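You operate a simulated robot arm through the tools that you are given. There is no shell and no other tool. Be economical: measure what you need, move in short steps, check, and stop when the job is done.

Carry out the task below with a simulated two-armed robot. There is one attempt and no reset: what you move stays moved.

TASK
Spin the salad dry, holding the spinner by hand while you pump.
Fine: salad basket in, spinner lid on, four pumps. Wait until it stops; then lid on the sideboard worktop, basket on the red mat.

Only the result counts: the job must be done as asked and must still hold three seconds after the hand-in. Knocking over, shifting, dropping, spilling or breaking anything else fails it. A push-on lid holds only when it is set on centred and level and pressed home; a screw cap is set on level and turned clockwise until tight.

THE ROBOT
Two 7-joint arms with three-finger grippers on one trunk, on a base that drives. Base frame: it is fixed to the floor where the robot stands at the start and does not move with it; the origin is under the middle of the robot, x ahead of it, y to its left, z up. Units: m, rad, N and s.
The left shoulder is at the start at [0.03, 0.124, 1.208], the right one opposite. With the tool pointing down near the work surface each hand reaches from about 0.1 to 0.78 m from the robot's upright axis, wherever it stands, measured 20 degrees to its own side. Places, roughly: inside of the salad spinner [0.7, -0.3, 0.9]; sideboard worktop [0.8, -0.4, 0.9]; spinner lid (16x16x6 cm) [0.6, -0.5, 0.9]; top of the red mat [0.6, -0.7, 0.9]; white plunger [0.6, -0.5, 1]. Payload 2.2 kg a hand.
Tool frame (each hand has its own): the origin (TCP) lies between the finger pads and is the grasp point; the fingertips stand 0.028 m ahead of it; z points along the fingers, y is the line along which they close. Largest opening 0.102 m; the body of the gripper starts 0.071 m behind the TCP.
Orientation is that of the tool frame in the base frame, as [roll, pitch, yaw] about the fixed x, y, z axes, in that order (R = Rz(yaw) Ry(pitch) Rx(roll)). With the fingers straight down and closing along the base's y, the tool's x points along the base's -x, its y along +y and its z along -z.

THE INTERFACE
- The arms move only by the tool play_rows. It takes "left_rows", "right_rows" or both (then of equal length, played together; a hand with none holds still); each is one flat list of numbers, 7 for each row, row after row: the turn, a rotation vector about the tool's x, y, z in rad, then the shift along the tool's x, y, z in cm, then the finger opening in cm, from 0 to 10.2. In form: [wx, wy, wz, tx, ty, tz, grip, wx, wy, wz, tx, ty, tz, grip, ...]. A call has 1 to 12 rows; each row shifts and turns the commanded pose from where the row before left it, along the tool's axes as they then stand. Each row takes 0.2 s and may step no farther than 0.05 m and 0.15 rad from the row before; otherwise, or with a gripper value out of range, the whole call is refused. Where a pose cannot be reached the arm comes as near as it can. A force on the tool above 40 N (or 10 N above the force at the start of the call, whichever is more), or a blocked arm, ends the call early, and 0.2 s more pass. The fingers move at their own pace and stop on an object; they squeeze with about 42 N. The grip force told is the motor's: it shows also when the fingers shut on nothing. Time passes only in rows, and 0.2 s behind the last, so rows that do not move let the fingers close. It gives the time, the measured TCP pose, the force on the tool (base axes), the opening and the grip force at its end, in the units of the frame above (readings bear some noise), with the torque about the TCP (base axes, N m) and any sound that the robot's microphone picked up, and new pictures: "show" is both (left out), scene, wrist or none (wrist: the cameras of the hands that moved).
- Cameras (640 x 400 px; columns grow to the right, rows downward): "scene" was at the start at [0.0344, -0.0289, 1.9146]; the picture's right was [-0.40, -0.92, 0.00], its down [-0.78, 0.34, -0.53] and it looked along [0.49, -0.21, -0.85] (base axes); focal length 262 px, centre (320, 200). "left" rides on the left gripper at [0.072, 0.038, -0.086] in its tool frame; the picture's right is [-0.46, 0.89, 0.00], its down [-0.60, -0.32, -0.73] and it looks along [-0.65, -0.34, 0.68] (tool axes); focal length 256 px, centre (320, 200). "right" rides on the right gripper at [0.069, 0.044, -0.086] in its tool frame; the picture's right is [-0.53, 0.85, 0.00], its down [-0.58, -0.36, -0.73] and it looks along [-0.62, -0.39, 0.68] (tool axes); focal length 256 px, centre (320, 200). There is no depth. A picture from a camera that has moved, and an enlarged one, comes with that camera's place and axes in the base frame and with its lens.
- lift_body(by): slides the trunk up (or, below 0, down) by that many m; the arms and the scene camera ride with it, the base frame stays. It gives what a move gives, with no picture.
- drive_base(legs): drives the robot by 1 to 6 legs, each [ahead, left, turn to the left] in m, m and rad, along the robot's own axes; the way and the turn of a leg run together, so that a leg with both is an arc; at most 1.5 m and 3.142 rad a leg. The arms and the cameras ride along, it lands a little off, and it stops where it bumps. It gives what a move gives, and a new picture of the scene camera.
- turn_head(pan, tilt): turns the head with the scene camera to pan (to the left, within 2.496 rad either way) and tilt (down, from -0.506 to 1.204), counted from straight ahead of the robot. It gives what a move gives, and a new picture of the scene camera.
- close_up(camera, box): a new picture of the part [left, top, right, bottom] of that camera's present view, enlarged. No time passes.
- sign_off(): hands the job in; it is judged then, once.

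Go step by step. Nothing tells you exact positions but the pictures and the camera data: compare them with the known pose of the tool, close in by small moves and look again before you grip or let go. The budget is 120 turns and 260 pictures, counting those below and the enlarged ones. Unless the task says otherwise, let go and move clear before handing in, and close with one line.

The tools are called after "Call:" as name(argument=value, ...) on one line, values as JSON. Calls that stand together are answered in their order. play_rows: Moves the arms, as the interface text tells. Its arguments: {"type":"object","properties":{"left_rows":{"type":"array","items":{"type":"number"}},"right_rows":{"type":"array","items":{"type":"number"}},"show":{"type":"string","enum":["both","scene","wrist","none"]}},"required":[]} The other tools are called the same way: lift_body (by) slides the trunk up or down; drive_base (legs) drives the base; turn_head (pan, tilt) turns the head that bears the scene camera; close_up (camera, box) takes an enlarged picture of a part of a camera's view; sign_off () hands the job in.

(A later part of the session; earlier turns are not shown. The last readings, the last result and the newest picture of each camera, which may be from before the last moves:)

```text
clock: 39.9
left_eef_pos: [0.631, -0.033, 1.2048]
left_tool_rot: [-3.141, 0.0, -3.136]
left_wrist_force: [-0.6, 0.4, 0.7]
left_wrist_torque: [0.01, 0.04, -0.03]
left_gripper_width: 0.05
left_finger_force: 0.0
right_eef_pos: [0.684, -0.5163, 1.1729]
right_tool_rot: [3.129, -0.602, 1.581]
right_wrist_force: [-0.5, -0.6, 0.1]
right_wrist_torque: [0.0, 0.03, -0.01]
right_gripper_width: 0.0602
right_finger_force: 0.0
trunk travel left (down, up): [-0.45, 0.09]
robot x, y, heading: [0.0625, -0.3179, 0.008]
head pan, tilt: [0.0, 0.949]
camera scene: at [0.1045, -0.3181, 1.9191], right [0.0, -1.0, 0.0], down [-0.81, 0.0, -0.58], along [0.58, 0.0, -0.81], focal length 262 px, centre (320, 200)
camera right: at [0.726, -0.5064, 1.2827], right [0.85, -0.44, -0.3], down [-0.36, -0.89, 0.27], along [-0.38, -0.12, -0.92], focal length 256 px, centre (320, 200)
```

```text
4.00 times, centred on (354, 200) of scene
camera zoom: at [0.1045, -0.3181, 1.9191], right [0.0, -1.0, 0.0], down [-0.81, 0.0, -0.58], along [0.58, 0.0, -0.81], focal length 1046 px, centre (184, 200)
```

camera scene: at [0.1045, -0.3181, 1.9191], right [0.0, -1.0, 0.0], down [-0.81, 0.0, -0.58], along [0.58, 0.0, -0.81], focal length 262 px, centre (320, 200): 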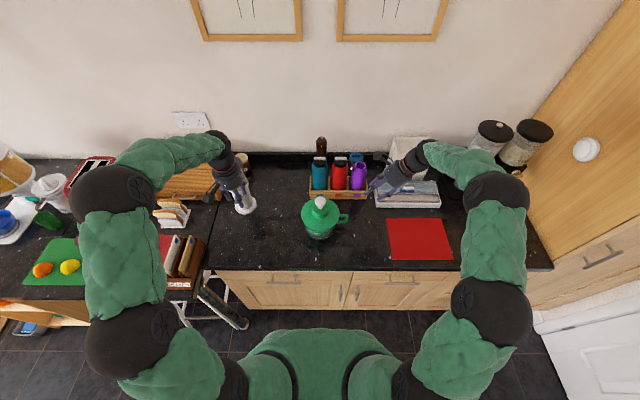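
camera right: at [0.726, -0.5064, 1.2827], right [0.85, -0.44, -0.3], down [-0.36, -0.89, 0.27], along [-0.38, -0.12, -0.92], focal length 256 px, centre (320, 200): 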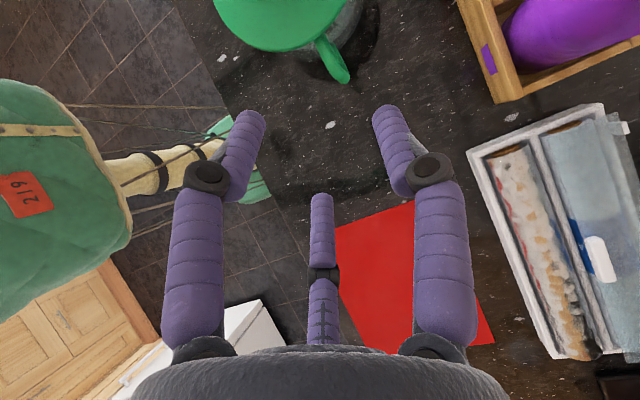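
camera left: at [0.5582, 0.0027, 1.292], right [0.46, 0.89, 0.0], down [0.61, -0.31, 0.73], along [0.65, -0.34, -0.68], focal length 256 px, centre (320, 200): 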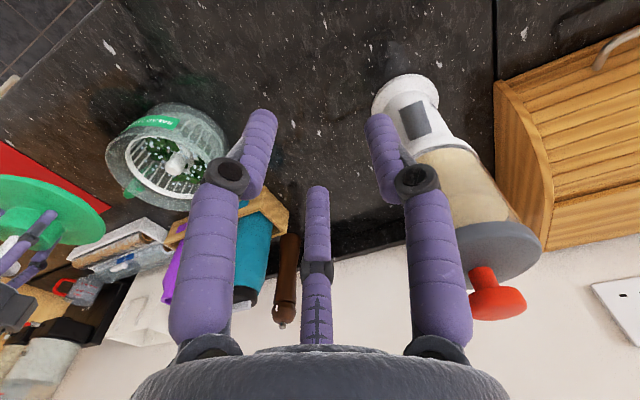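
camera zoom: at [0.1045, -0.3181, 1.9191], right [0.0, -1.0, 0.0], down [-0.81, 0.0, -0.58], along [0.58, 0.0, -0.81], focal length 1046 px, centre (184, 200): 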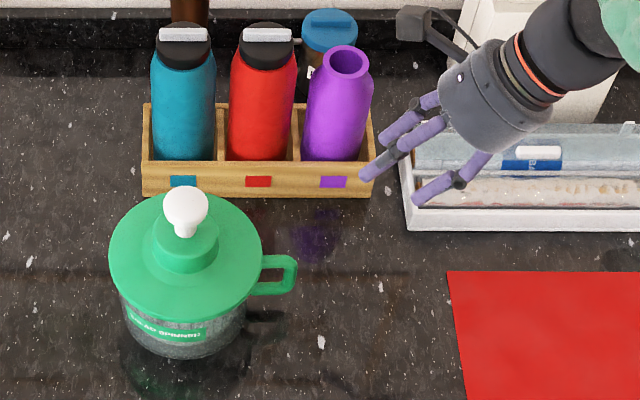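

The handle end measures (0.690,-0.432). I'll approach along the tool axis to 8 cm short of it.

Call:
play_rows(right_rows=[0, 0, 0, -0.96, 0.13, 3.56, 6, 0, 0, 0, -0.96, 0.13, 3.56, 6, 0, 0, 0, -0.96, 0.13, 3.56, 6, 0, 0, 0, -0.96, 0.13, 3.56, 6, 0, 0, 0, 0, 0, 0, 6], show="wrist")

Call:
close_up(camera="scene", box=[290, 170, 418, 250])

```text
clock: 41.1
left_eef_pos: [0.631, -0.0337, 1.2058]
left_tool_rot: [3.141, 0.0, -3.137]
left_wrist_force: [0.2, -0.2, 0.4]
left_wrist_torque: [-0.01, 0.01, 0.0]
left_gripper_width: 0.05
left_finger_force: 0.0
right_eef_pos: [0.6907, -0.4655, 1.032]
right_tool_rot: [3.131, -0.604, 1.582]
right_wrist_force: [0.0, -0.4, -0.3]
right_wrist_torque: [0.01, 0.04, 0.03]
right_gripper_width: 0.0601
right_finger_force: 0.0
trunk travel left (down, up): [-0.45, 0.09]
robot x, y, heading: [0.0615, -0.3209, -0.0]
head pan, tilt: [0.0, 0.949]
camera right: at [0.7324, -0.4571, 1.1424], right [0.85, -0.44, -0.29], down [-0.36, -0.89, 0.27], along [-0.38, -0.13, -0.92], focal length 256 px, centre (320, 200)
```

right: 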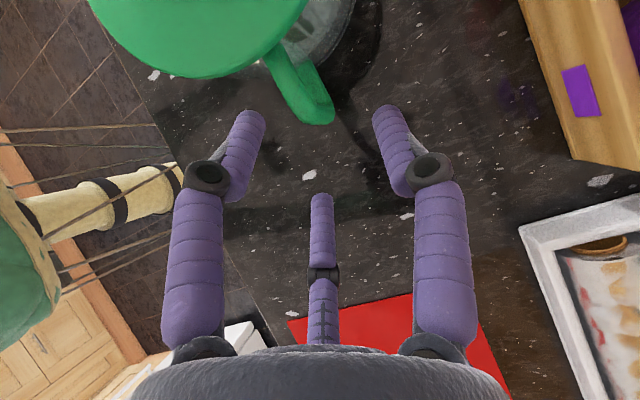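

```text
5.00 times, centred on (354, 210) of scene
camera zoom: at [0.1039, -0.3195, 1.9191], right [0.0, -1.0, 0.0], down [-0.81, 0.0, -0.58], along [0.58, 0.0, -0.81], focal length 1308 px, centre (150, 150)
```

zoom: 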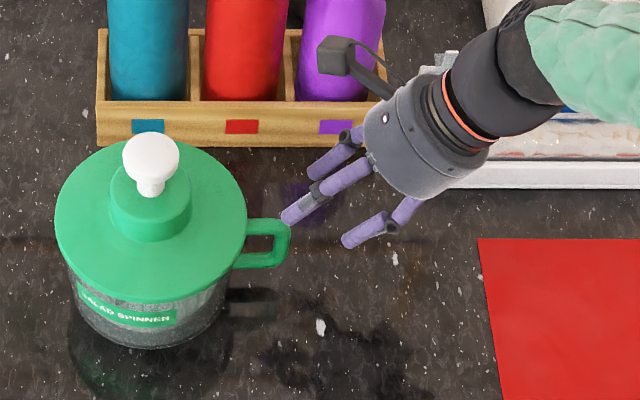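

The handle lies between the fingers. I'll advance 6 cm with a small x correction and check.

Call:
play_rows(right_rows=[0, 0, 0, 0, -0.4, 2, 6, 0, 0, 0, 0, 0, 2, 6, 0, 0, 0, 0, 0, 2, 6, 0, 0, 0, 0, 0, 0, 6], show="wrist")

Call:
close_up(camera="scene", box=[300, 180, 396, 240])

```text
clock: 42.1
left_eef_pos: [0.6312, -0.0333, 1.2054]
left_tool_rot: [-3.142, 0.0, -3.137]
left_wrist_force: [-0.1, 0.3, 0.0]
left_wrist_torque: [0.03, -0.01, -0.02]
left_gripper_width: 0.0502
left_finger_force: 0.0
right_eef_pos: [0.6861, -0.4337, 0.9831]
right_tool_rot: [3.129, -0.604, 1.582]
right_wrist_force: [-1.2, 1.5, 0.2]
right_wrist_torque: [-0.02, 0.02, 0.01]
right_gripper_width: 0.0599
right_finger_force: 0.0
trunk travel left (down, up): [-0.45, 0.09]
robot x, y, heading: [0.06, -0.3173, 0.007]
head pan, tilt: [0.0, 0.949]
camera right: at [0.7286, -0.425, 1.0933], right [0.85, -0.44, -0.3], down [-0.36, -0.89, 0.27], along [-0.38, -0.13, -0.92], focal length 256 px, centre (320, 200)
```

right: 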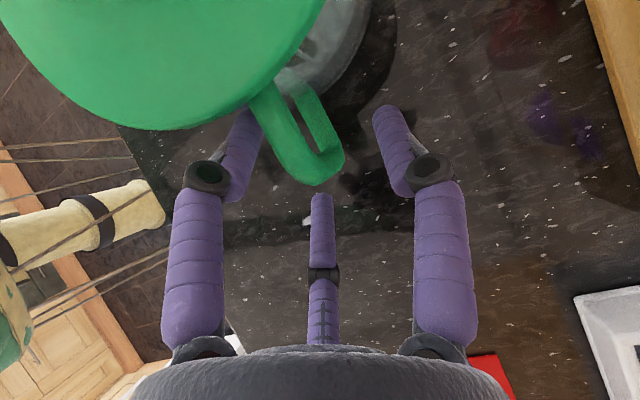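

```text
6.67 times, centred on (348, 210) of scene
camera zoom: at [0.1043, -0.3195, 1.9191], right [0.0, -1.0, 0.0], down [-0.81, 0.0, -0.58], along [0.58, 0.0, -0.81], focal length 1744 px, centre (133, 133)
```

zoom: 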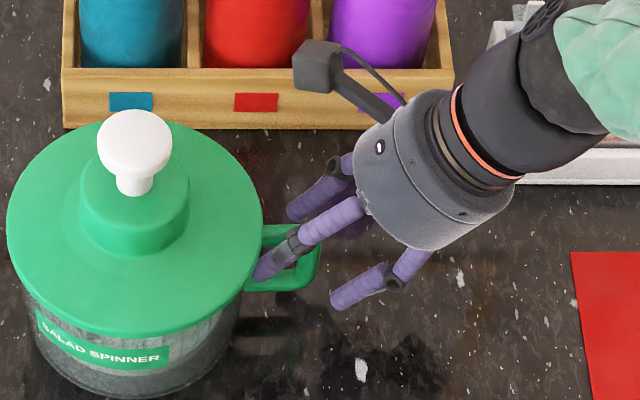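

The handle corner is at the TCP. I'll advance 1.5 cm more and close.

Call:
play_rows(right_rows=[0, 0, 0, 0, 0, 1.0, 6, 0, 0, 0, 0, 0, 0.5, 6, 0, 0, 0, 0, 0, 0, 3, 0, 0, 0, 0, 0, 0, 0, 0, 0, 0, 0, 0, 0, 0, 0, 0, 0, 0, 0, 0, 0], show="wrist")

Call:
close_up(camera="scene", box=[280, 180, 376, 240])

```text
clock: 43.5
left_eef_pos: [0.6314, -0.034, 1.2066]
left_tool_rot: [-3.141, 0.0, -3.137]
left_wrist_force: [0.0, -0.3, -0.9]
left_wrist_torque: [0.03, 0.0, -0.02]
left_gripper_width: 0.0498
left_finger_force: 0.0
right_eef_pos: [0.6861, -0.4256, 0.9714]
right_tool_rot: [3.133, -0.601, 1.579]
right_wrist_force: [-0.6, 0.5, -2.3]
right_wrist_torque: [-0.52, -0.05, 0.04]
right_gripper_width: 0.0208
right_finger_force: 41.6
trunk travel left (down, up): [-0.45, 0.09]
robot x, y, heading: [0.0622, -0.319, 0.005]
head pan, tilt: [0.0, 0.949]
camera right: at [0.7296, -0.4159, 1.0812], right [0.85, -0.44, -0.3], down [-0.36, -0.89, 0.27], along [-0.38, -0.13, -0.91], focal length 256 px, centre (320, 200)
```

right: 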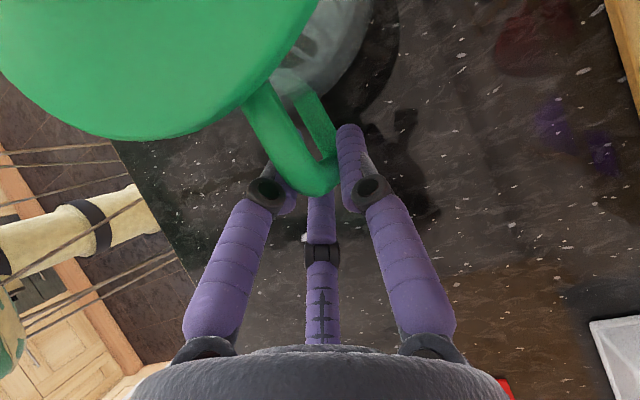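

```text
6.67 times, centred on (328, 210) of scene
camera zoom: at [0.1053, -0.3192, 1.919], right [0.0, -1.0, 0.0], down [-0.81, 0.0, -0.58], along [0.58, 0.0, -0.81], focal length 1744 px, centre (267, 133)
```

zoom: 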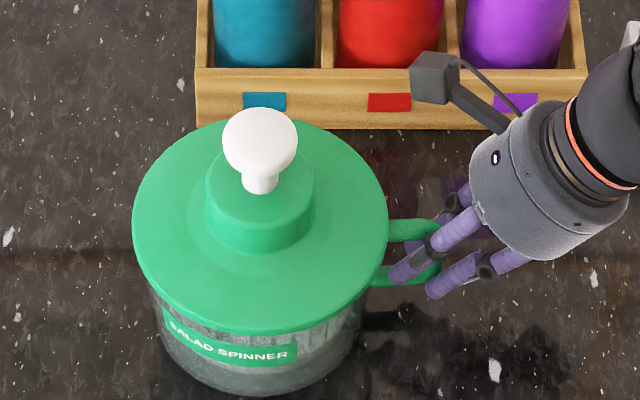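

The handle is gripped and the bowl shifted left about 4 mm, so the knob should be near (0.685,-0.312). Now I'll bring the left hand, fingers closed, above the knob.

Call:
play_rows(left_rows=[0, 0, 0, -0.88, -4.63, 0, 0, 0, 0, 0, -0.88, -4.63, 0, 0, 0, 0, 0, -0.88, -4.63, 0, 0, 0, 0, 0, -0.88, -4.63, 0, 0, 0, 0, 0, -0.88, -4.63, 0.5, 0, 0, 0, 0, -0.88, -4.63, 0.5, 0, 0, 0, 0, 0, 0, 0, 0], show="wrist")

Call:
close_up(camera="scene", box=[280, 160, 376, 230])

```text
clock: 45.1
left_eef_pos: [0.6831, -0.311, 1.1933]
left_tool_rot: [-3.14, 0.0, -3.136]
left_wrist_force: [0.2, 1.3, -0.6]
left_wrist_torque: [0.02, 0.0, -0.02]
left_gripper_width: 0.0019
left_finger_force: 31.5
right_eef_pos: [0.6861, -0.4232, 0.9714]
right_tool_rot: [3.133, -0.6, 1.581]
right_wrist_force: [0.7, 0.5, -2.1]
right_wrist_torque: [-0.6, -0.01, -0.02]
right_gripper_width: 0.0206
right_finger_force: 42.2
trunk travel left (down, up): [-0.45, 0.09]
robot x, y, heading: [0.0615, -0.3166, 0.007]
head pan, tilt: [0.0, 0.949]
camera left: at [0.6104, -0.2743, 1.2805], right [0.46, 0.89, 0.0], down [0.61, -0.31, 0.73], along [0.65, -0.34, -0.68], focal length 256 px, centre (320, 200)
```

left: 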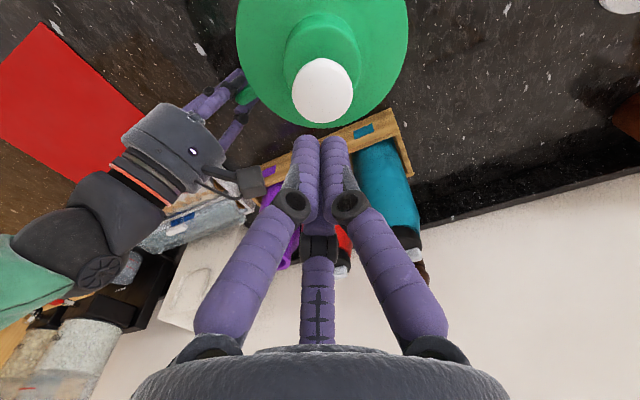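

```text
5.71 times, centred on (328, 195) of scene
camera zoom: at [0.1048, -0.3175, 1.9191], right [0.0, -1.0, 0.0], down [-0.81, 0.0, -0.58], along [0.58, 0.0, -0.81], focal length 1495 px, centre (274, 229)
```

zoom: 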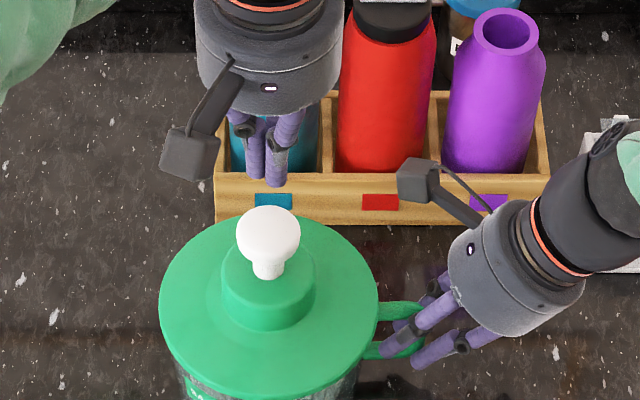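

The knob is directly below at (0.683,-0.311), top z≈1.093. I'll descend to contact and make a first careful pump.

Call:
play_rows(left_rows=[0, 0, 0, 0, 0, 3, 0, 0, 0, 0, 0, 0, 3, 0, 0, 0, 0, 0, 0, 0.8, 0, 0, 0, 0, 0, 0, 0.6, 0, 0, 0, 0, 0, 0, 0, 0], show="none")

Call:
close_up(camera="scene", box=[280, 170, 376, 240])

```text
clock: 46.3
left_eef_pos: [0.6859, -0.3135, 1.1204]
left_tool_rot: [-3.142, 0.002, -3.137]
left_wrist_force: [-0.4, 0.6, 5.2]
left_wrist_torque: [0.02, 0.0, -0.04]
left_gripper_width: 0.0059
left_finger_force: 31.7
right_eef_pos: [0.6866, -0.4237, 0.9704]
right_tool_rot: [3.132, -0.6, 1.583]
right_wrist_force: [0.3, -0.9, -5.9]
right_wrist_torque: [-0.86, -0.15, 0.02]
right_gripper_width: 0.0208
right_finger_force: 42.0
trunk travel left (down, up): [-0.45, 0.09]
robot x, y, heading: [0.0627, -0.3183, 0.001]
head pan, tilt: [0.0, 0.949]
```

```text
5.71 times, centred on (328, 205) of scene
camera zoom: at [0.1053, -0.3195, 1.919], right [0.0, -1.0, 0.0], down [-0.81, 0.0, -0.58], along [0.58, 0.0, -0.81], focal length 1495 px, centre (274, 171)
```

zoom: 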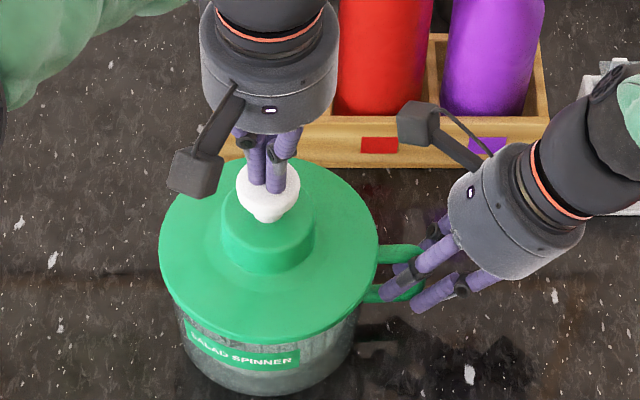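

Contact at TCP 1.120 with 5 N. I'll press down slowly to find the stroke.

Call:
play_rows(left_rows=[0, 0, 0, 0, 0, 0.5, 0, 0, 0, 0, 0, 0, 0.5, 0, 0, 0, 0, 0, 0, 0.5, 0], show="none")

Call:
close_up(camera="scene", box=[280, 170, 376, 240])

```text
clock: 47.1
left_eef_pos: [0.6852, -0.3116, 1.1072]
left_tool_rot: [-3.14, 0.002, -3.135]
left_wrist_force: [-1.0, -2.3, 9.1]
left_wrist_torque: [-0.03, 0.06, -0.15]
left_gripper_width: 0.006
left_finger_force: 30.9
right_eef_pos: [0.6859, -0.4244, 0.9714]
right_tool_rot: [3.134, -0.601, 1.582]
right_wrist_force: [1.0, 0.6, -8.1]
right_wrist_torque: [-1.16, -0.08, -0.06]
right_gripper_width: 0.0208
right_finger_force: 42.2
trunk travel left (down, up): [-0.45, 0.09]
robot x, y, heading: [0.0618, -0.32, 0.002]
head pan, tilt: [0.0, 0.949]
heard: click
```

```text
5.71 times, centred on (328, 205) of scene
camera zoom: at [0.105, -0.3197, 1.9191], right [0.0, -1.0, 0.0], down [-0.81, 0.0, -0.58], along [0.58, 0.0, -0.81], focal length 1495 px, centre (274, 171)
```

zoom: 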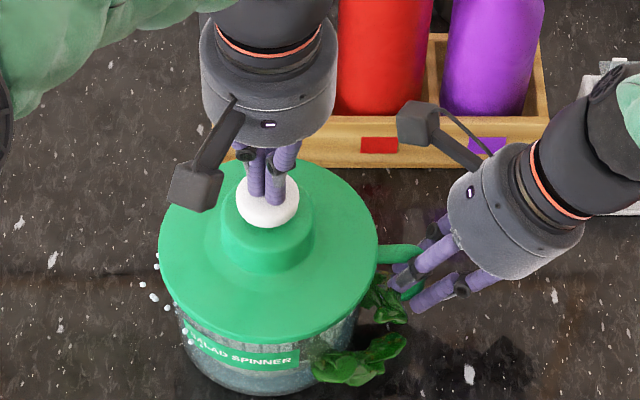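

A click sounded, but leaves and drops now show outside the bowl. I'll stop and look closely.

Call:
close_up(camera="scene", box=[300, 200, 360, 245])

Call:
close_up(camera="right", box=[180, 0, 500, 200])

Call:
close_up(camera="left", box=[140, 0, 500, 225])

```text
8.89 times, centred on (330, 222) of scene
camera zoom: at [0.105, -0.3197, 1.9191], right [0.0, -1.0, 0.0], down [-0.81, 0.0, -0.58], along [0.58, 0.0, -0.81], focal length 2325 px, centre (231, 0)
```

zoom: 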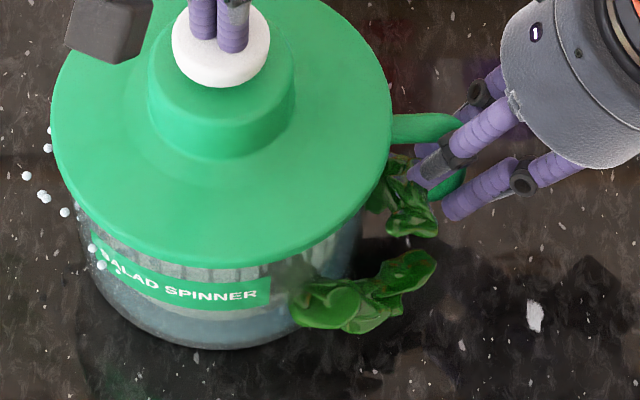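

```text
2.00 times, centred on (340, 100) of right
camera zoom: at [0.7295, -0.416, 1.0815], right [0.85, -0.44, -0.3], down [-0.36, -0.89, 0.27], along [-0.38, -0.13, -0.92], focal length 512 px, centre (280, 400)
```

zoom: 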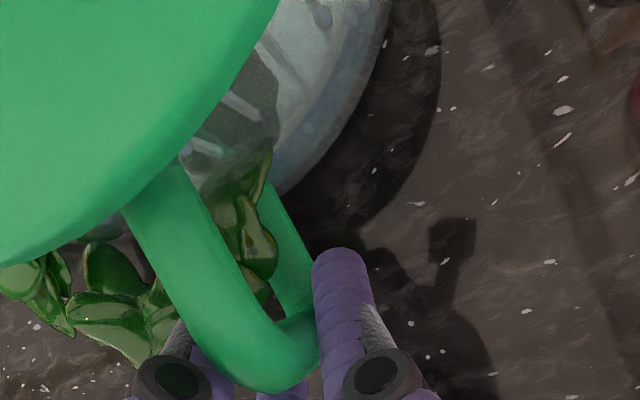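

```text
1.78 times, centred on (320, 112) of left
camera zoom: at [0.6125, -0.2752, 1.1941], right [0.46, 0.89, 0.0], down [0.6, -0.31, 0.73], along [0.65, -0.34, -0.68], focal length 455 px, centre (320, 356)
```

zoom: 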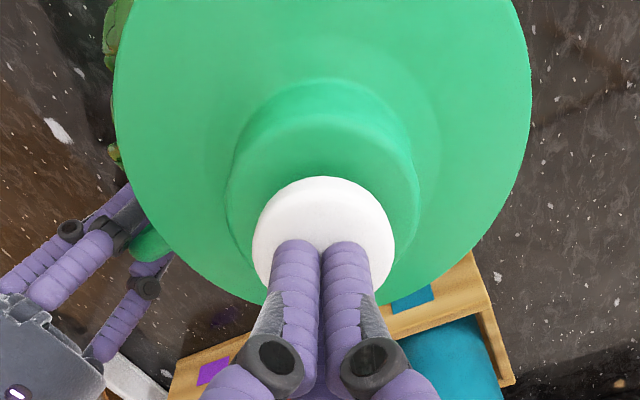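

I can't tell whether this is thrown-out salad or pieces drawn while spinning. I'll let a moment pass without moving and look again.

Call:
play_rows(left_rows=[0, 0, 0, 0, 0, 0, 0, 0, 0, 0, 0, 0, 0, 0], show="none")

Call:
close_up(camera="scene", box=[290, 190, 370, 250])

```text
clock: 47.7
left_eef_pos: [0.6846, -0.3121, 1.1077]
left_tool_rot: [3.141, 0.0, -3.137]
left_wrist_force: [0.7, -2.9, 9.2]
left_wrist_torque: [-0.14, -0.01, -0.02]
left_gripper_width: 0.0057
left_finger_force: 31.3
right_eef_pos: [0.6861, -0.4241, 0.9725]
right_tool_rot: [3.134, -0.602, 1.581]
right_wrist_force: [0.1, 1.8, -6.7]
right_wrist_torque: [-1.05, -0.15, -0.02]
right_gripper_width: 0.0208
right_finger_force: 41.6
trunk travel left (down, up): [-0.45, 0.09]
robot x, y, heading: [0.0607, -0.3131, 0.007]
head pan, tilt: [0.0, 0.949]
```

```text
6.67 times, centred on (330, 220) of scene
camera zoom: at [0.1049, -0.3196, 1.9191], right [0.0, -1.0, 0.0], down [-0.81, 0.0, -0.58], along [0.58, 0.0, -0.81], focal length 1744 px, centre (253, 67)
```

zoom: 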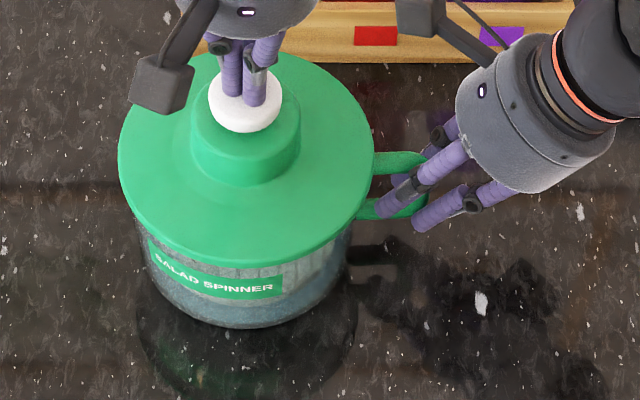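

The pieces vanished again, so that was only how the spin is drawn; water is now in the bowl. The first pump clicked, so I'll release fully and check that the plunger springs back.

Call:
play_rows(left_rows=[0, 0, 0, 0, 0, -1, 0, 0, 0, 0, 0, 0, -1.2, 0, 0, 0, 0, 0, 0, 0, 0], show="none")

Call:
close_up(camera="scene", box=[280, 180, 376, 250])

```text
clock: 48.5
left_eef_pos: [0.6841, -0.3109, 1.1282]
left_tool_rot: [3.141, -0.001, -3.136]
left_wrist_force: [0.3, 0.7, 2.3]
left_wrist_torque: [-0.03, -0.02, -0.04]
left_gripper_width: 0.002
left_finger_force: 31.3
right_eef_pos: [0.6876, -0.4251, 0.9716]
right_tool_rot: [3.134, -0.603, 1.582]
right_wrist_force: [-0.3, 0.3, -3.1]
right_wrist_torque: [-0.22, 0.08, 0.09]
right_gripper_width: 0.0205
right_finger_force: 41.1
trunk travel left (down, up): [-0.45, 0.09]
robot x, y, heading: [0.0611, -0.3197, 0.006]
head pan, tilt: [0.0, 0.949]
```

```text
5.71 times, centred on (328, 215) of scene
camera zoom: at [0.1052, -0.3192, 1.919], right [0.0, -1.0, 0.0], down [-0.81, 0.0, -0.58], along [0.58, 0.0, -0.81], focal length 1495 px, centre (274, 114)
```

zoom: 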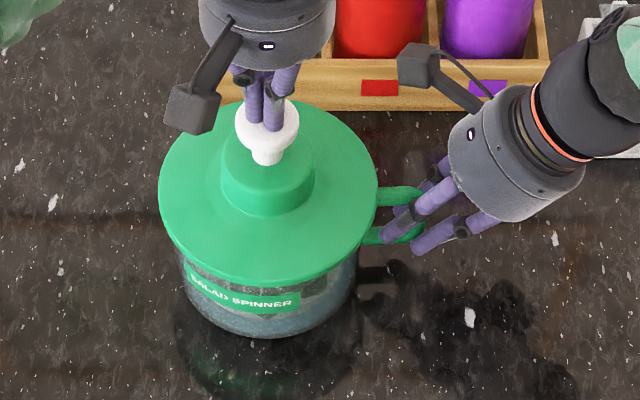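

The plunger springs back up. Second pump now.

Call:
play_rows(left_rows=[0, 0, 0, 0, 0, -0.4, 0, 0, 0, 0, 0, 0, 1.0, 0, 0, 0, 0, 0, 0, 1.0, 0, 0, 0, 0, 0, 0, 0.8, 0, 0, 0, 0, 0, 0, 0, 0], show="none")

```text
clock: 49.7
left_eef_pos: [0.6861, -0.3118, 1.1052]
left_tool_rot: [-3.14, 0.001, -3.137]
left_wrist_force: [-3.2, -1.9, 11.3]
left_wrist_torque: [-0.08, 0.09, -0.1]
left_gripper_width: 0.0059
left_finger_force: 31.3
right_eef_pos: [0.6866, -0.4247, 0.9725]
right_tool_rot: [3.131, -0.6, 1.581]
right_wrist_force: [2.3, 0.9, -6.4]
right_wrist_torque: [-0.37, 0.14, -0.08]
right_gripper_width: 0.0206
right_finger_force: 41.7
trunk travel left (down, up): [-0.45, 0.09]
robot x, y, heading: [0.0594, -0.3191, 0.002]
head pan, tilt: [0.0, 0.949]
heard: click
```

Second click heard. I'll release and do the third pump.

Call:
play_rows(left_rows=[0, 0, 0, 0, 0, -1.2, 0, 0, 0, 0, 0, 0, -1.6, 0, 0, 0, 0, 0, 0, 0, 0, 0, 0, 0, 0, 0, 1.0, 0, 0, 0, 0, 0, 0, 1.0, 0, 0, 0, 0, 0, 0, 0.8, 0, 0, 0, 0, 0, 0, 0, 0], show="none")

```text
clock: 51.3
left_eef_pos: [0.6853, -0.3124, 1.1058]
left_tool_rot: [-3.141, 0.002, -3.136]
left_wrist_force: [-4.2, -1.1, 10.6]
left_wrist_torque: [-0.05, 0.08, -0.11]
left_gripper_width: 0.0061
left_finger_force: 31.7
right_eef_pos: [0.6862, -0.4254, 0.9721]
right_tool_rot: [3.132, -0.601, 1.58]
right_wrist_force: [1.8, 0.7, -5.0]
right_wrist_torque: [-0.33, 0.17, -0.05]
right_gripper_width: 0.0205
right_finger_force: 42.4
trunk travel left (down, up): [-0.45, 0.09]
robot x, y, heading: [0.0607, -0.321, 0.002]
head pan, tilt: [0.0, 0.949]
heard: click
```

Third click heard. Fourth and last pump.

Call:
play_rows(left_rows=[0, 0, 0, 0, 0, -1.2, 0, 0, 0, 0, 0, 0, -1.6, 0, 0, 0, 0, 0, 0, 0, 0, 0, 0, 0, 0, 0, 1.0, 0, 0, 0, 0, 0, 0, 1.0, 0, 0, 0, 0, 0, 0, 0.8, 0, 0, 0, 0, 0, 0, 0, 0], show="none")

```text
clock: 52.9
left_eef_pos: [0.6856, -0.3126, 1.1053]
left_tool_rot: [-3.14, 0.001, -3.137]
left_wrist_force: [-2.8, -2.2, 12.7]
left_wrist_torque: [-0.1, 0.06, -0.1]
left_gripper_width: 0.006
left_finger_force: 31.0
right_eef_pos: [0.6867, -0.4255, 0.9725]
right_tool_rot: [3.131, -0.6, 1.58]
right_wrist_force: [1.8, 2.5, -5.8]
right_wrist_torque: [-0.51, 0.07, -0.05]
right_gripper_width: 0.0208
right_finger_force: 42.2
trunk travel left (down, up): [-0.45, 0.09]
robot x, y, heading: [0.0627, -0.3185, 0.005]
head pan, tilt: [0.0, 0.949]
heard: click
```

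Four clicks. I'll lift the left hand clear, keep holding the handle, and wait for the spin to stop.

Call:
play_rows(left_rows=[0, 0, 0, 0, 0, -1.2, 0, 0, 0, 0, 0, 0, -1.6, 0, 0, 0, 0, 0, 0, -3, 0, 0, 0, 0, 0, 0, -4, 0, 0, 0, 0, 0, 4, -3, 0, 0, 0, 0, 0, 4.5, 0, 0, 0, 0, 0, 0, 4.5, 0, 0, 0, 0, 0, 0, 4.5, 0, 0, 0, 0, 0, 0, 0, 0, 0, 0, 0, 0, 0, 0, 0, 0], show="none")

Call:
close_up(camera="scene", box=[280, 190, 376, 250])

```text
clock: 55.1
left_eef_pos: [0.6818, -0.1355, 1.2323]
left_tool_rot: [-3.141, 0.0, -3.136]
left_wrist_force: [-0.5, 1.0, -1.0]
left_wrist_torque: [0.01, 0.0, 0.0]
left_gripper_width: 0.0023
left_finger_force: 31.2
right_eef_pos: [0.6872, -0.4246, 0.9717]
right_tool_rot: [3.13, -0.601, 1.582]
right_wrist_force: [0.4, -0.5, -0.7]
right_wrist_torque: [-0.05, 0.0, 0.07]
right_gripper_width: 0.0208
right_finger_force: 42.2
trunk travel left (down, up): [-0.45, 0.09]
robot x, y, heading: [0.058, -0.317, 0.005]
head pan, tilt: [0.0, 0.949]
```

```text
6.67 times, centred on (328, 220) of scene
camera zoom: at [0.1048, -0.3189, 1.9191], right [0.0, -1.0, 0.0], down [-0.81, 0.0, -0.58], along [0.58, 0.0, -0.81], focal length 1744 px, centre (267, 67)
```

zoom: 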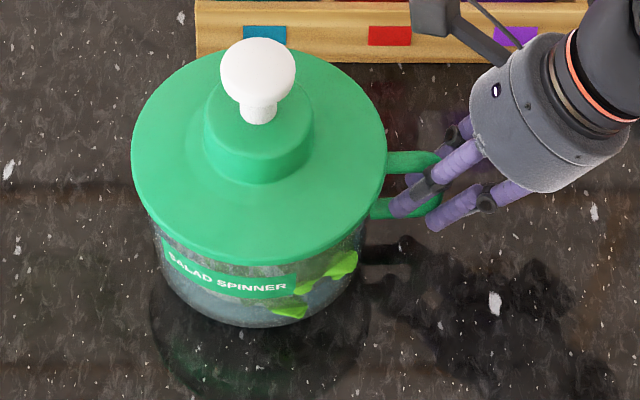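

I'll wait some seconds and compare views to see whether it's still turning.

Call:
play_rows(left_rows=[0, 0, 0, 0, 0, 0, 0, 0, 0, 0, 0, 0, 0, 0, 0, 0, 0, 0, 0, 0, 0, 0, 0, 0, 0, 0, 0, 0, 0, 0, 0, 0, 0, 0, 0, 0, 0, 0, 0, 0, 0, 0, 0, 0, 0, 0, 0, 0, 0, 0, 0, 0, 0, 0, 0, 0, 0, 0, 0, 0, 0, 0, 0, 0, 0, 0, 0, 0, 0, 0, 0, 0, 0, 0, 0, 0, 0, 0, 0, 0, 0, 0, 0, 0], show="none")

Call:
play_rows(left_rows=[0, 0, 0, 0, 0, 0, 0, 0, 0, 0, 0, 0, 0, 0, 0, 0, 0, 0, 0, 0, 0, 0, 0, 0, 0, 0, 0, 0, 0, 0, 0, 0, 0, 0, 0, 0, 0, 0, 0, 0, 0, 0, 0, 0, 0, 0, 0, 0, 0, 0, 0, 0, 0, 0, 0, 0, 0, 0, 0, 0, 0, 0, 0, 0, 0, 0, 0, 0, 0, 0, 0, 0, 0, 0, 0, 0, 0, 0, 0, 0, 0, 0, 0, 0], show="none")

Call:
close_up(camera="scene", box=[296, 205, 344, 245])

```text
clock: 57.7
left_eef_pos: [0.6815, -0.1355, 1.2311]
left_tool_rot: [3.141, 0.001, -3.137]
left_wrist_force: [-1.0, 0.9, -0.2]
left_wrist_torque: [-0.02, 0.0, -0.02]
left_gripper_width: 0.002
left_finger_force: 31.5
right_eef_pos: [0.6867, -0.4256, 0.9716]
right_tool_rot: [3.131, -0.601, 1.582]
right_wrist_force: [-0.1, -0.4, -0.5]
right_wrist_torque: [-0.17, -0.05, 0.08]
right_gripper_width: 0.0206
right_finger_force: 41.9
trunk travel left (down, up): [-0.45, 0.09]
robot x, y, heading: [0.0624, -0.3203, 0.003]
head pan, tilt: [0.0, 0.949]
```

```text
clock: 60.3
left_eef_pos: [0.6818, -0.1365, 1.2316]
left_tool_rot: [-3.142, -0.001, -3.136]
left_wrist_force: [-0.2, -0.1, 0.4]
left_wrist_torque: [0.02, -0.01, 0.01]
left_gripper_width: 0.0021
left_finger_force: 31.6
right_eef_pos: [0.6864, -0.4245, 0.9704]
right_tool_rot: [3.132, -0.601, 1.582]
right_wrist_force: [-0.2, -0.7, -0.1]
right_wrist_torque: [-0.19, -0.04, 0.02]
right_gripper_width: 0.0207
right_finger_force: 42.3
trunk travel left (down, up): [-0.45, 0.09]
robot x, y, heading: [0.0585, -0.318, 0.004]
head pan, tilt: [0.0, 0.949]
```

```text
10.00 times, centred on (320, 225) of scene
camera zoom: at [0.1051, -0.3194, 1.919], right [0.0, -1.0, 0.0], down [-0.81, 0.0, -0.58], along [0.58, 0.0, -0.81], focal length 2616 px, centre (320, -50)
```

zoom: 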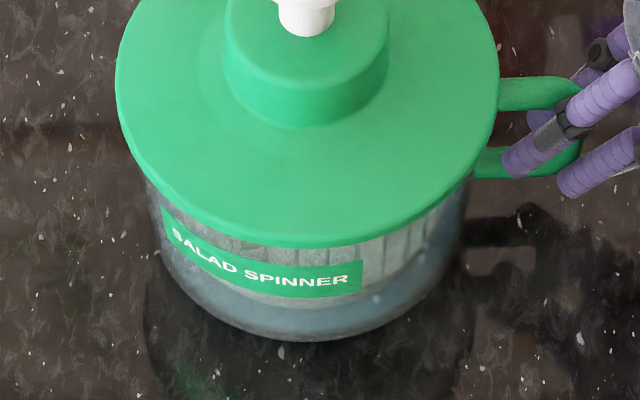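

Call:
play_rows(left_rows=[0, 0, 0, 0, 0, 0, 0, 0, 0, 0, 0, 0, 0, 0, 0, 0, 0, 0, 0, 0, 0, 0, 0, 0, 0, 0, 0, 0, 0, 0, 0, 0, 0, 0, 0, 0, 0, 0, 0, 0, 0, 0, 0, 0, 0, 0, 0, 0, 0, 0, 0, 0, 0, 0, 0, 0, 0, 0, 0, 0, 0, 0, 0, 0, 0, 0, 0, 0, 0, 0, 0, 0, 0, 0, 0, 0, 0, 0, 0, 0, 0, 0, 0, 0], show="none")

Call:
close_up(camera="scene", box=[296, 205, 344, 245])

Call:
play_rows(left_rows=[0, 0, 0, 0, 0, 0, 0, 0, 0, 0, 0, 0, 0, 0, 0, 0, 0, 0, 0, 0, 0, 0, 0, 0, 0, 0, 0, 0], show="none")

Call:
close_up(camera="scene", box=[296, 205, 344, 245])

```text
clock: 62.9
left_eef_pos: [0.6826, -0.1361, 1.2311]
left_tool_rot: [3.14, 0.0, -3.137]
left_wrist_force: [-0.4, 0.5, -0.5]
left_wrist_torque: [0.01, 0.02, 0.01]
left_gripper_width: 0.0023
left_finger_force: 31.7
right_eef_pos: [0.6876, -0.4249, 0.9714]
right_tool_rot: [3.133, -0.6, 1.581]
right_wrist_force: [-0.4, -0.2, -1.4]
right_wrist_torque: [-0.17, -0.08, 0.05]
right_gripper_width: 0.0203
right_finger_force: 41.4
trunk travel left (down, up): [-0.45, 0.09]
robot x, y, heading: [0.0623, -0.3175, 0.007]
head pan, tilt: [0.0, 0.949]
```

```text
10.00 times, centred on (320, 225) of scene
camera zoom: at [0.1051, -0.3193, 1.919], right [0.0, -1.0, 0.0], down [-0.81, 0.0, -0.58], along [0.58, 0.0, -0.81], focal length 2616 px, centre (320, -50)
```

zoom: 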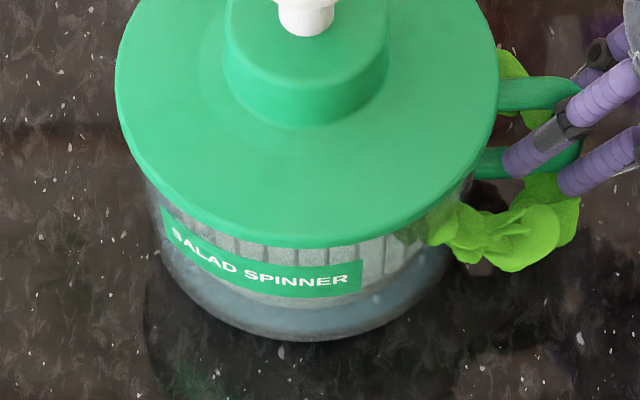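

```text
clock: 63.9
left_eef_pos: [0.6821, -0.1367, 1.2315]
left_tool_rot: [3.14, 0.0, -3.137]
left_wrist_force: [0.0, 0.1, 0.9]
left_wrist_torque: [-0.02, 0.0, -0.01]
left_gripper_width: 0.0021
left_finger_force: 31.3
right_eef_pos: [0.6868, -0.4247, 0.9726]
right_tool_rot: [3.134, -0.601, 1.583]
right_wrist_force: [-0.9, -0.5, -0.7]
right_wrist_torque: [-0.18, -0.05, 0.06]
right_gripper_width: 0.0204
right_finger_force: 42.1
trunk travel left (down, up): [-0.45, 0.09]
robot x, y, heading: [0.0627, -0.3187, 0.007]
head pan, tilt: [0.0, 0.949]
```

```text
10.00 times, centred on (320, 225) of scene
camera zoom: at [0.1052, -0.3193, 1.919], right [0.0, -1.0, 0.0], down [-0.81, 0.0, -0.58], along [0.58, 0.0, -0.81], focal length 2616 px, centre (320, -50)
```

zoom: 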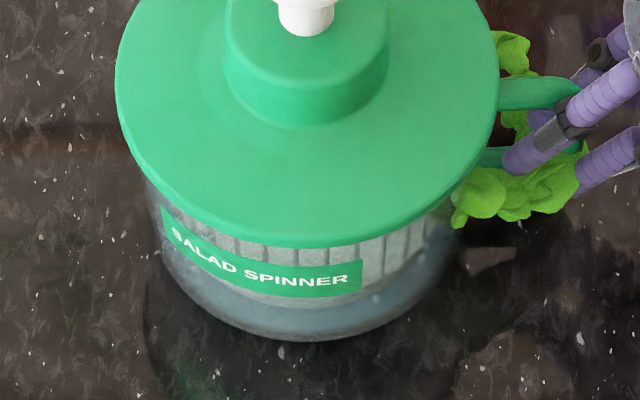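

It's still turning slowly (the leaf cluster moves round). I'll keep waiting.

Call:
play_rows(left_rows=[0, 0, 0, 0, 0, 0, 0, 0, 0, 0, 0, 0, 0, 0, 0, 0, 0, 0, 0, 0, 0, 0, 0, 0, 0, 0, 0, 0, 0, 0, 0, 0, 0, 0, 0, 0, 0, 0, 0, 0, 0, 0, 0, 0, 0, 0, 0, 0, 0, 0, 0, 0, 0, 0, 0, 0, 0, 0, 0, 0, 0, 0, 0, 0, 0, 0, 0, 0, 0, 0, 0, 0, 0, 0, 0, 0, 0, 0, 0, 0, 0, 0, 0, 0], show="none")

Call:
play_rows(left_rows=[0, 0, 0, 0, 0, 0, 0, 0, 0, 0, 0, 0, 0, 0, 0, 0, 0, 0, 0, 0, 0, 0, 0, 0, 0, 0, 0, 0, 0, 0, 0, 0, 0, 0, 0, 0, 0, 0, 0, 0, 0, 0, 0, 0, 0, 0, 0, 0, 0, 0, 0, 0, 0, 0, 0, 0, 0, 0, 0, 0, 0, 0, 0, 0, 0, 0, 0, 0, 0, 0, 0, 0, 0, 0, 0, 0, 0, 0, 0, 0, 0, 0, 0, 0], show="none")

Call:
close_up(camera="scene", box=[280, 190, 376, 250])

Call:
play_rows(left_rows=[0, 0, 0, 0, 0, 0, 0, 0, 0, 0, 0, 0, 0, 0, 0, 0, 0, 0, 0, 0, 0, 0, 0, 0, 0, 0, 0, 0, 0, 0, 0, 0, 0, 0, 0, 0, 0, 0, 0, 0, 0, 0], show="none")

Call:
close_up(camera="scene", box=[280, 190, 376, 250])

```text
clock: 66.5
left_eef_pos: [0.682, -0.1358, 1.2309]
left_tool_rot: [3.141, 0.001, -3.136]
left_wrist_force: [0.3, 0.7, -0.3]
left_wrist_torque: [-0.03, 0.03, -0.01]
left_gripper_width: 0.0021
left_finger_force: 31.3
right_eef_pos: [0.6864, -0.4254, 0.9722]
right_tool_rot: [3.132, -0.601, 1.581]
right_wrist_force: [-0.4, -0.1, -0.4]
right_wrist_torque: [-0.21, -0.09, 0.05]
right_gripper_width: 0.0204
right_finger_force: 42.0
trunk travel left (down, up): [-0.45, 0.09]
robot x, y, heading: [0.061, -0.3185, 0.003]
head pan, tilt: [0.0, 0.949]
```

```text
clock: 69.1
left_eef_pos: [0.6822, -0.1376, 1.2321]
left_tool_rot: [-3.141, 0.0, -3.136]
left_wrist_force: [-0.2, -0.3, -0.6]
left_wrist_torque: [-0.01, -0.01, 0.01]
left_gripper_width: 0.0022
left_finger_force: 31.6
right_eef_pos: [0.6874, -0.4251, 0.9714]
right_tool_rot: [3.133, -0.602, 1.583]
right_wrist_force: [-0.8, -0.2, 0.0]
right_wrist_torque: [-0.2, -0.07, 0.03]
right_gripper_width: 0.0206
right_finger_force: 42.1
trunk travel left (down, up): [-0.45, 0.09]
robot x, y, heading: [0.0608, -0.3196, 0.003]
head pan, tilt: [0.0, 0.949]
```

```text
6.67 times, centred on (328, 220) of scene
camera zoom: at [0.1051, -0.3193, 1.919], right [0.0, -1.0, 0.0], down [-0.81, 0.0, -0.58], along [0.58, 0.0, -0.81], focal length 1744 px, centre (267, 67)
```

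zoom: 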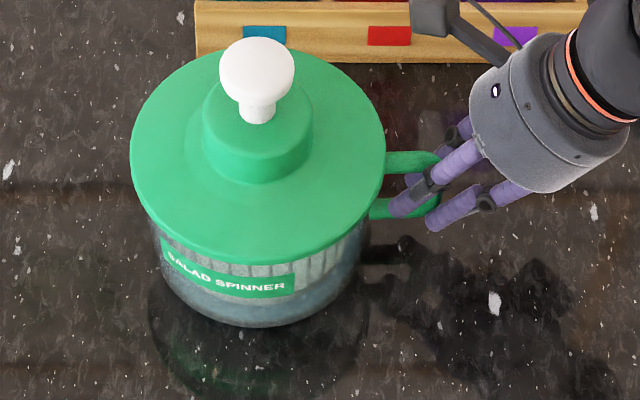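

```text
clock: 70.5
left_eef_pos: [0.6826, -0.1355, 1.2312]
left_tool_rot: [-3.141, 0.001, -3.136]
left_wrist_force: [-1.2, 0.8, -0.4]
left_wrist_torque: [0.01, 0.0, 0.0]
left_gripper_width: 0.002
left_finger_force: 31.4
right_eef_pos: [0.6863, -0.4256, 0.9719]
right_tool_rot: [3.133, -0.601, 1.582]
right_wrist_force: [-0.8, -0.9, -0.6]
right_wrist_torque: [-0.2, -0.09, 0.08]
right_gripper_width: 0.0201
right_finger_force: 41.8
trunk travel left (down, up): [-0.45, 0.09]
robot x, y, heading: [0.0618, -0.3174, 0.005]
head pan, tilt: [0.0, 0.949]
```

```text
6.67 times, centred on (328, 220) of scene
camera zoom: at [0.1051, -0.3193, 1.919], right [0.0, -1.0, 0.0], down [-0.81, 0.0, -0.58], along [0.58, 0.0, -0.81], focal length 1744 px, centre (267, 67)
```

zoom: 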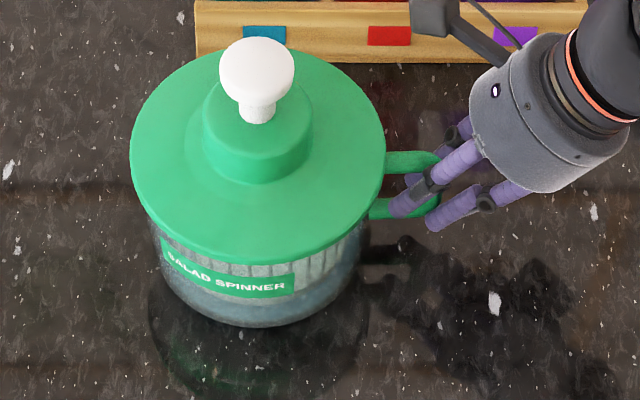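

No leaves are visible now. I'll wait longer and compare the slat pattern at high zoom.

Call:
play_rows(left_rows=[0, 0, 0, 0, 0, 0, 0, 0, 0, 0, 0, 0, 0, 0, 0, 0, 0, 0, 0, 0, 0, 0, 0, 0, 0, 0, 0, 0, 0, 0, 0, 0, 0, 0, 0, 0, 0, 0, 0, 0, 0, 0, 0, 0, 0, 0, 0, 0, 0, 0, 0, 0, 0, 0, 0, 0, 0, 0, 0, 0, 0, 0, 0, 0, 0, 0, 0, 0, 0, 0, 0, 0, 0, 0, 0, 0, 0, 0, 0, 0, 0, 0, 0, 0], show="none")

Call:
close_up(camera="scene", box=[312, 212, 348, 240])

Call:
play_rows(left_rows=[0, 0, 0, 0, 0, 0, 0, 0, 0, 0, 0, 0, 0, 0, 0, 0, 0, 0, 0, 0, 0, 0, 0, 0, 0, 0, 0, 0], show="none")

Call:
close_up(camera="scene", box=[312, 212, 348, 240])

```text
clock: 73.1
left_eef_pos: [0.6821, -0.1365, 1.2326]
left_tool_rot: [-3.141, 0.001, -3.135]
left_wrist_force: [0.7, 0.0, -0.1]
left_wrist_torque: [0.01, -0.03, 0.01]
left_gripper_width: 0.0022
left_finger_force: 31.7
right_eef_pos: [0.6874, -0.4252, 0.9707]
right_tool_rot: [3.133, -0.603, 1.582]
right_wrist_force: [-1.2, -1.3, -1.4]
right_wrist_torque: [-0.17, -0.11, 0.09]
right_gripper_width: 0.0205
right_finger_force: 42.1
trunk travel left (down, up): [-0.45, 0.09]
robot x, y, heading: [0.0591, -0.3133, 0.005]
head pan, tilt: [0.0, 0.949]
```

```text
14.29 times, centred on (330, 226) of scene
camera zoom: at [0.1051, -0.3193, 1.919], right [0.0, -1.0, 0.0], down [-0.81, 0.0, -0.58], along [0.58, 0.0, -0.81], focal length 3737 px, centre (177, -171)
```

zoom: 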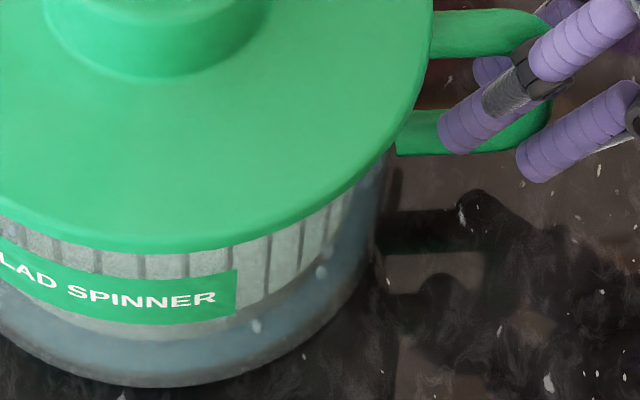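

```text
clock: 74.1
left_eef_pos: [0.6816, -0.1367, 1.2315]
left_tool_rot: [3.141, -0.002, -3.137]
left_wrist_force: [-0.3, 0.0, 0.1]
left_wrist_torque: [0.02, 0.01, -0.02]
left_gripper_width: 0.0021
left_finger_force: 31.2
right_eef_pos: [0.6869, -0.4257, 0.9716]
right_tool_rot: [3.133, -0.601, 1.581]
right_wrist_force: [-0.7, -0.8, -0.8]
right_wrist_torque: [-0.21, -0.09, 0.03]
right_gripper_width: 0.0206
right_finger_force: 41.9
trunk travel left (down, up): [-0.45, 0.09]
robot x, y, heading: [0.0593, -0.3184, 0.007]
head pan, tilt: [0.0, 0.949]
```

```text
14.29 times, centred on (330, 226) of scene
camera zoom: at [0.1051, -0.3193, 1.919], right [0.0, -1.0, 0.0], down [-0.81, 0.0, -0.58], along [0.58, 0.0, -0.81], focal length 3737 px, centre (177, -171)
```

zoom: 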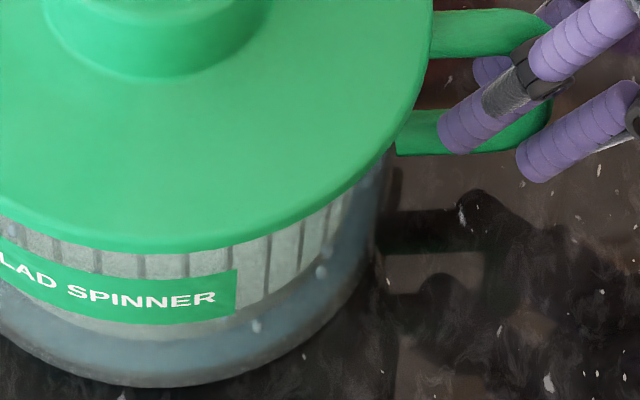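

The slats are identical one second apart, so it has stopped. While the right hand holds the handle, the left hand will grip the lid hub, starting above it.

Call:
play_rows(left_rows=[0, 0, 0, -0.05, -3.5, 0.5, 8.6, 0, 0, 0, -0.05, -3.5, 0.5, 8.6, 0, 0, 0, -0.05, -3.5, 1, 8.6, 0, 0, 0, -0.05, -3.5, 2, 8.6, 0, 0, 0, 0, -3.5, 2, 8.6, 0, 0, 0, 0, 0, 0, 8.6], show="wrist")

Call:
close_up(camera="scene", box=[280, 170, 376, 240])

```text
clock: 75.5
left_eef_pos: [0.6847, -0.3128, 1.173]
left_tool_rot: [-3.141, -0.001, -3.137]
left_wrist_force: [0.4, 0.1, -0.9]
left_wrist_torque: [-0.01, -0.03, 0.0]
left_gripper_width: 0.0859
left_finger_force: 0.0
right_eef_pos: [0.6868, -0.4254, 0.9713]
right_tool_rot: [3.132, -0.6, 1.581]
right_wrist_force: [-0.4, -0.4, -1.1]
right_wrist_torque: [-0.19, -0.08, 0.05]
right_gripper_width: 0.0202
right_finger_force: 41.8
trunk travel left (down, up): [-0.45, 0.09]
robot x, y, heading: [0.0602, -0.315, 0.0]
head pan, tilt: [0.0, 0.949]
camera left: at [0.6123, -0.2755, 1.2594], right [0.46, 0.89, 0.0], down [0.61, -0.31, 0.73], along [0.65, -0.34, -0.68], focal length 256 px, centre (320, 200)
```

left: 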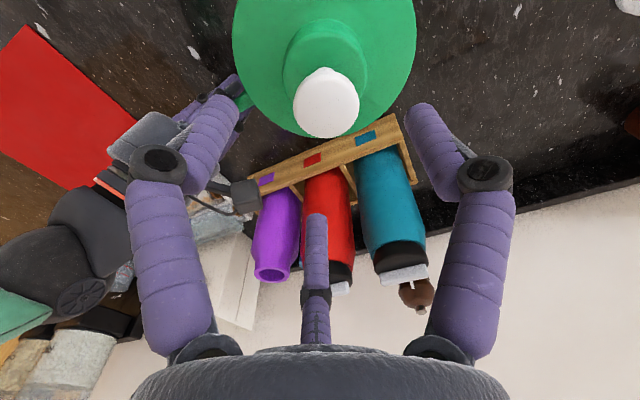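

```text
5.71 times, centred on (328, 205) of scene
camera zoom: at [0.1048, -0.3184, 1.9191], right [0.0, -1.0, 0.0], down [-0.81, 0.0, -0.58], along [0.58, 0.0, -0.81], focal length 1495 px, centre (274, 171)
```

zoom: 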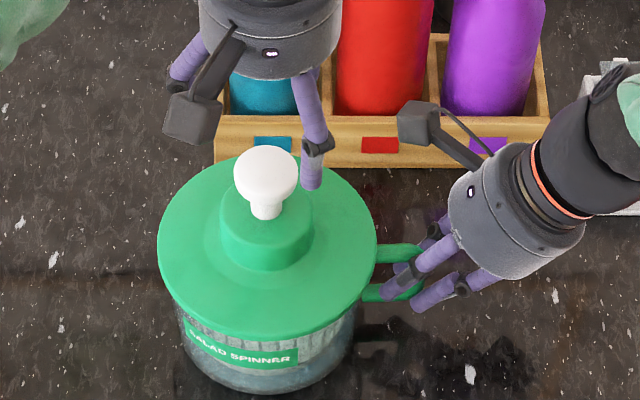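

The knob is between the fingers. I'll descend in two stages with a small correction.

Call:
play_rows(left_rows=[0, 0, 0, -0.15, 0.1, 3, 8.6, 0, 0, 0, 0, 0, 3, 8.6, 0, 0, 0, 0, 0, 3, 8.6, 0, 0, 0, 0, 0, 0, 8.6], show="wrist")

Call:
close_up(camera="scene", box=[280, 170, 376, 240])

```text
clock: 76.5
left_eef_pos: [0.6884, -0.3139, 1.083]
left_tool_rot: [3.141, -0.001, -3.136]
left_wrist_force: [-0.2, 1.0, 0.1]
left_wrist_torque: [-0.03, 0.0, -0.01]
left_gripper_width: 0.0861
left_finger_force: 0.1
right_eef_pos: [0.6866, -0.4252, 0.9716]
right_tool_rot: [3.133, -0.601, 1.58]
right_wrist_force: [-0.4, -0.4, -1.2]
right_wrist_torque: [-0.21, -0.14, -0.03]
right_gripper_width: 0.0205
right_finger_force: 42.4
trunk travel left (down, up): [-0.45, 0.09]
robot x, y, heading: [0.0645, -0.3219, 0.004]
head pan, tilt: [0.0, 0.949]
camera left: at [0.6154, -0.2761, 1.169], right [0.46, 0.89, 0.0], down [0.61, -0.31, 0.73], along [0.65, -0.34, -0.68], focal length 256 px, centre (320, 200)
```

left: 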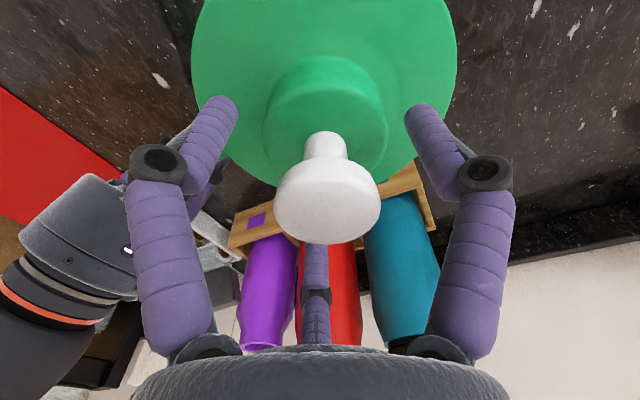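

```text
5.71 times, centred on (328, 205) of scene
camera zoom: at [0.105, -0.3192, 1.9191], right [0.0, -1.0, 0.0], down [-0.81, 0.0, -0.58], along [0.58, 0.0, -0.81], focal length 1495 px, centre (274, 171)
```

zoom: 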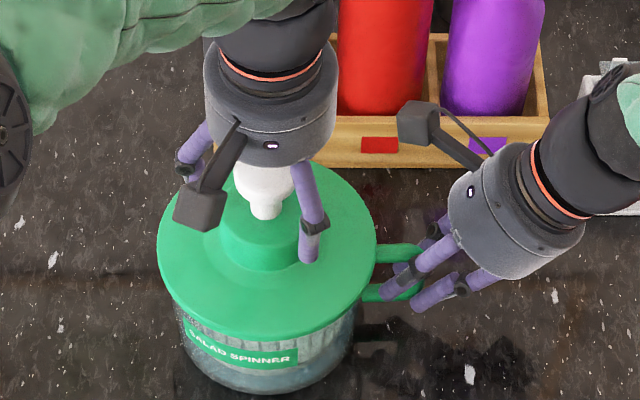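

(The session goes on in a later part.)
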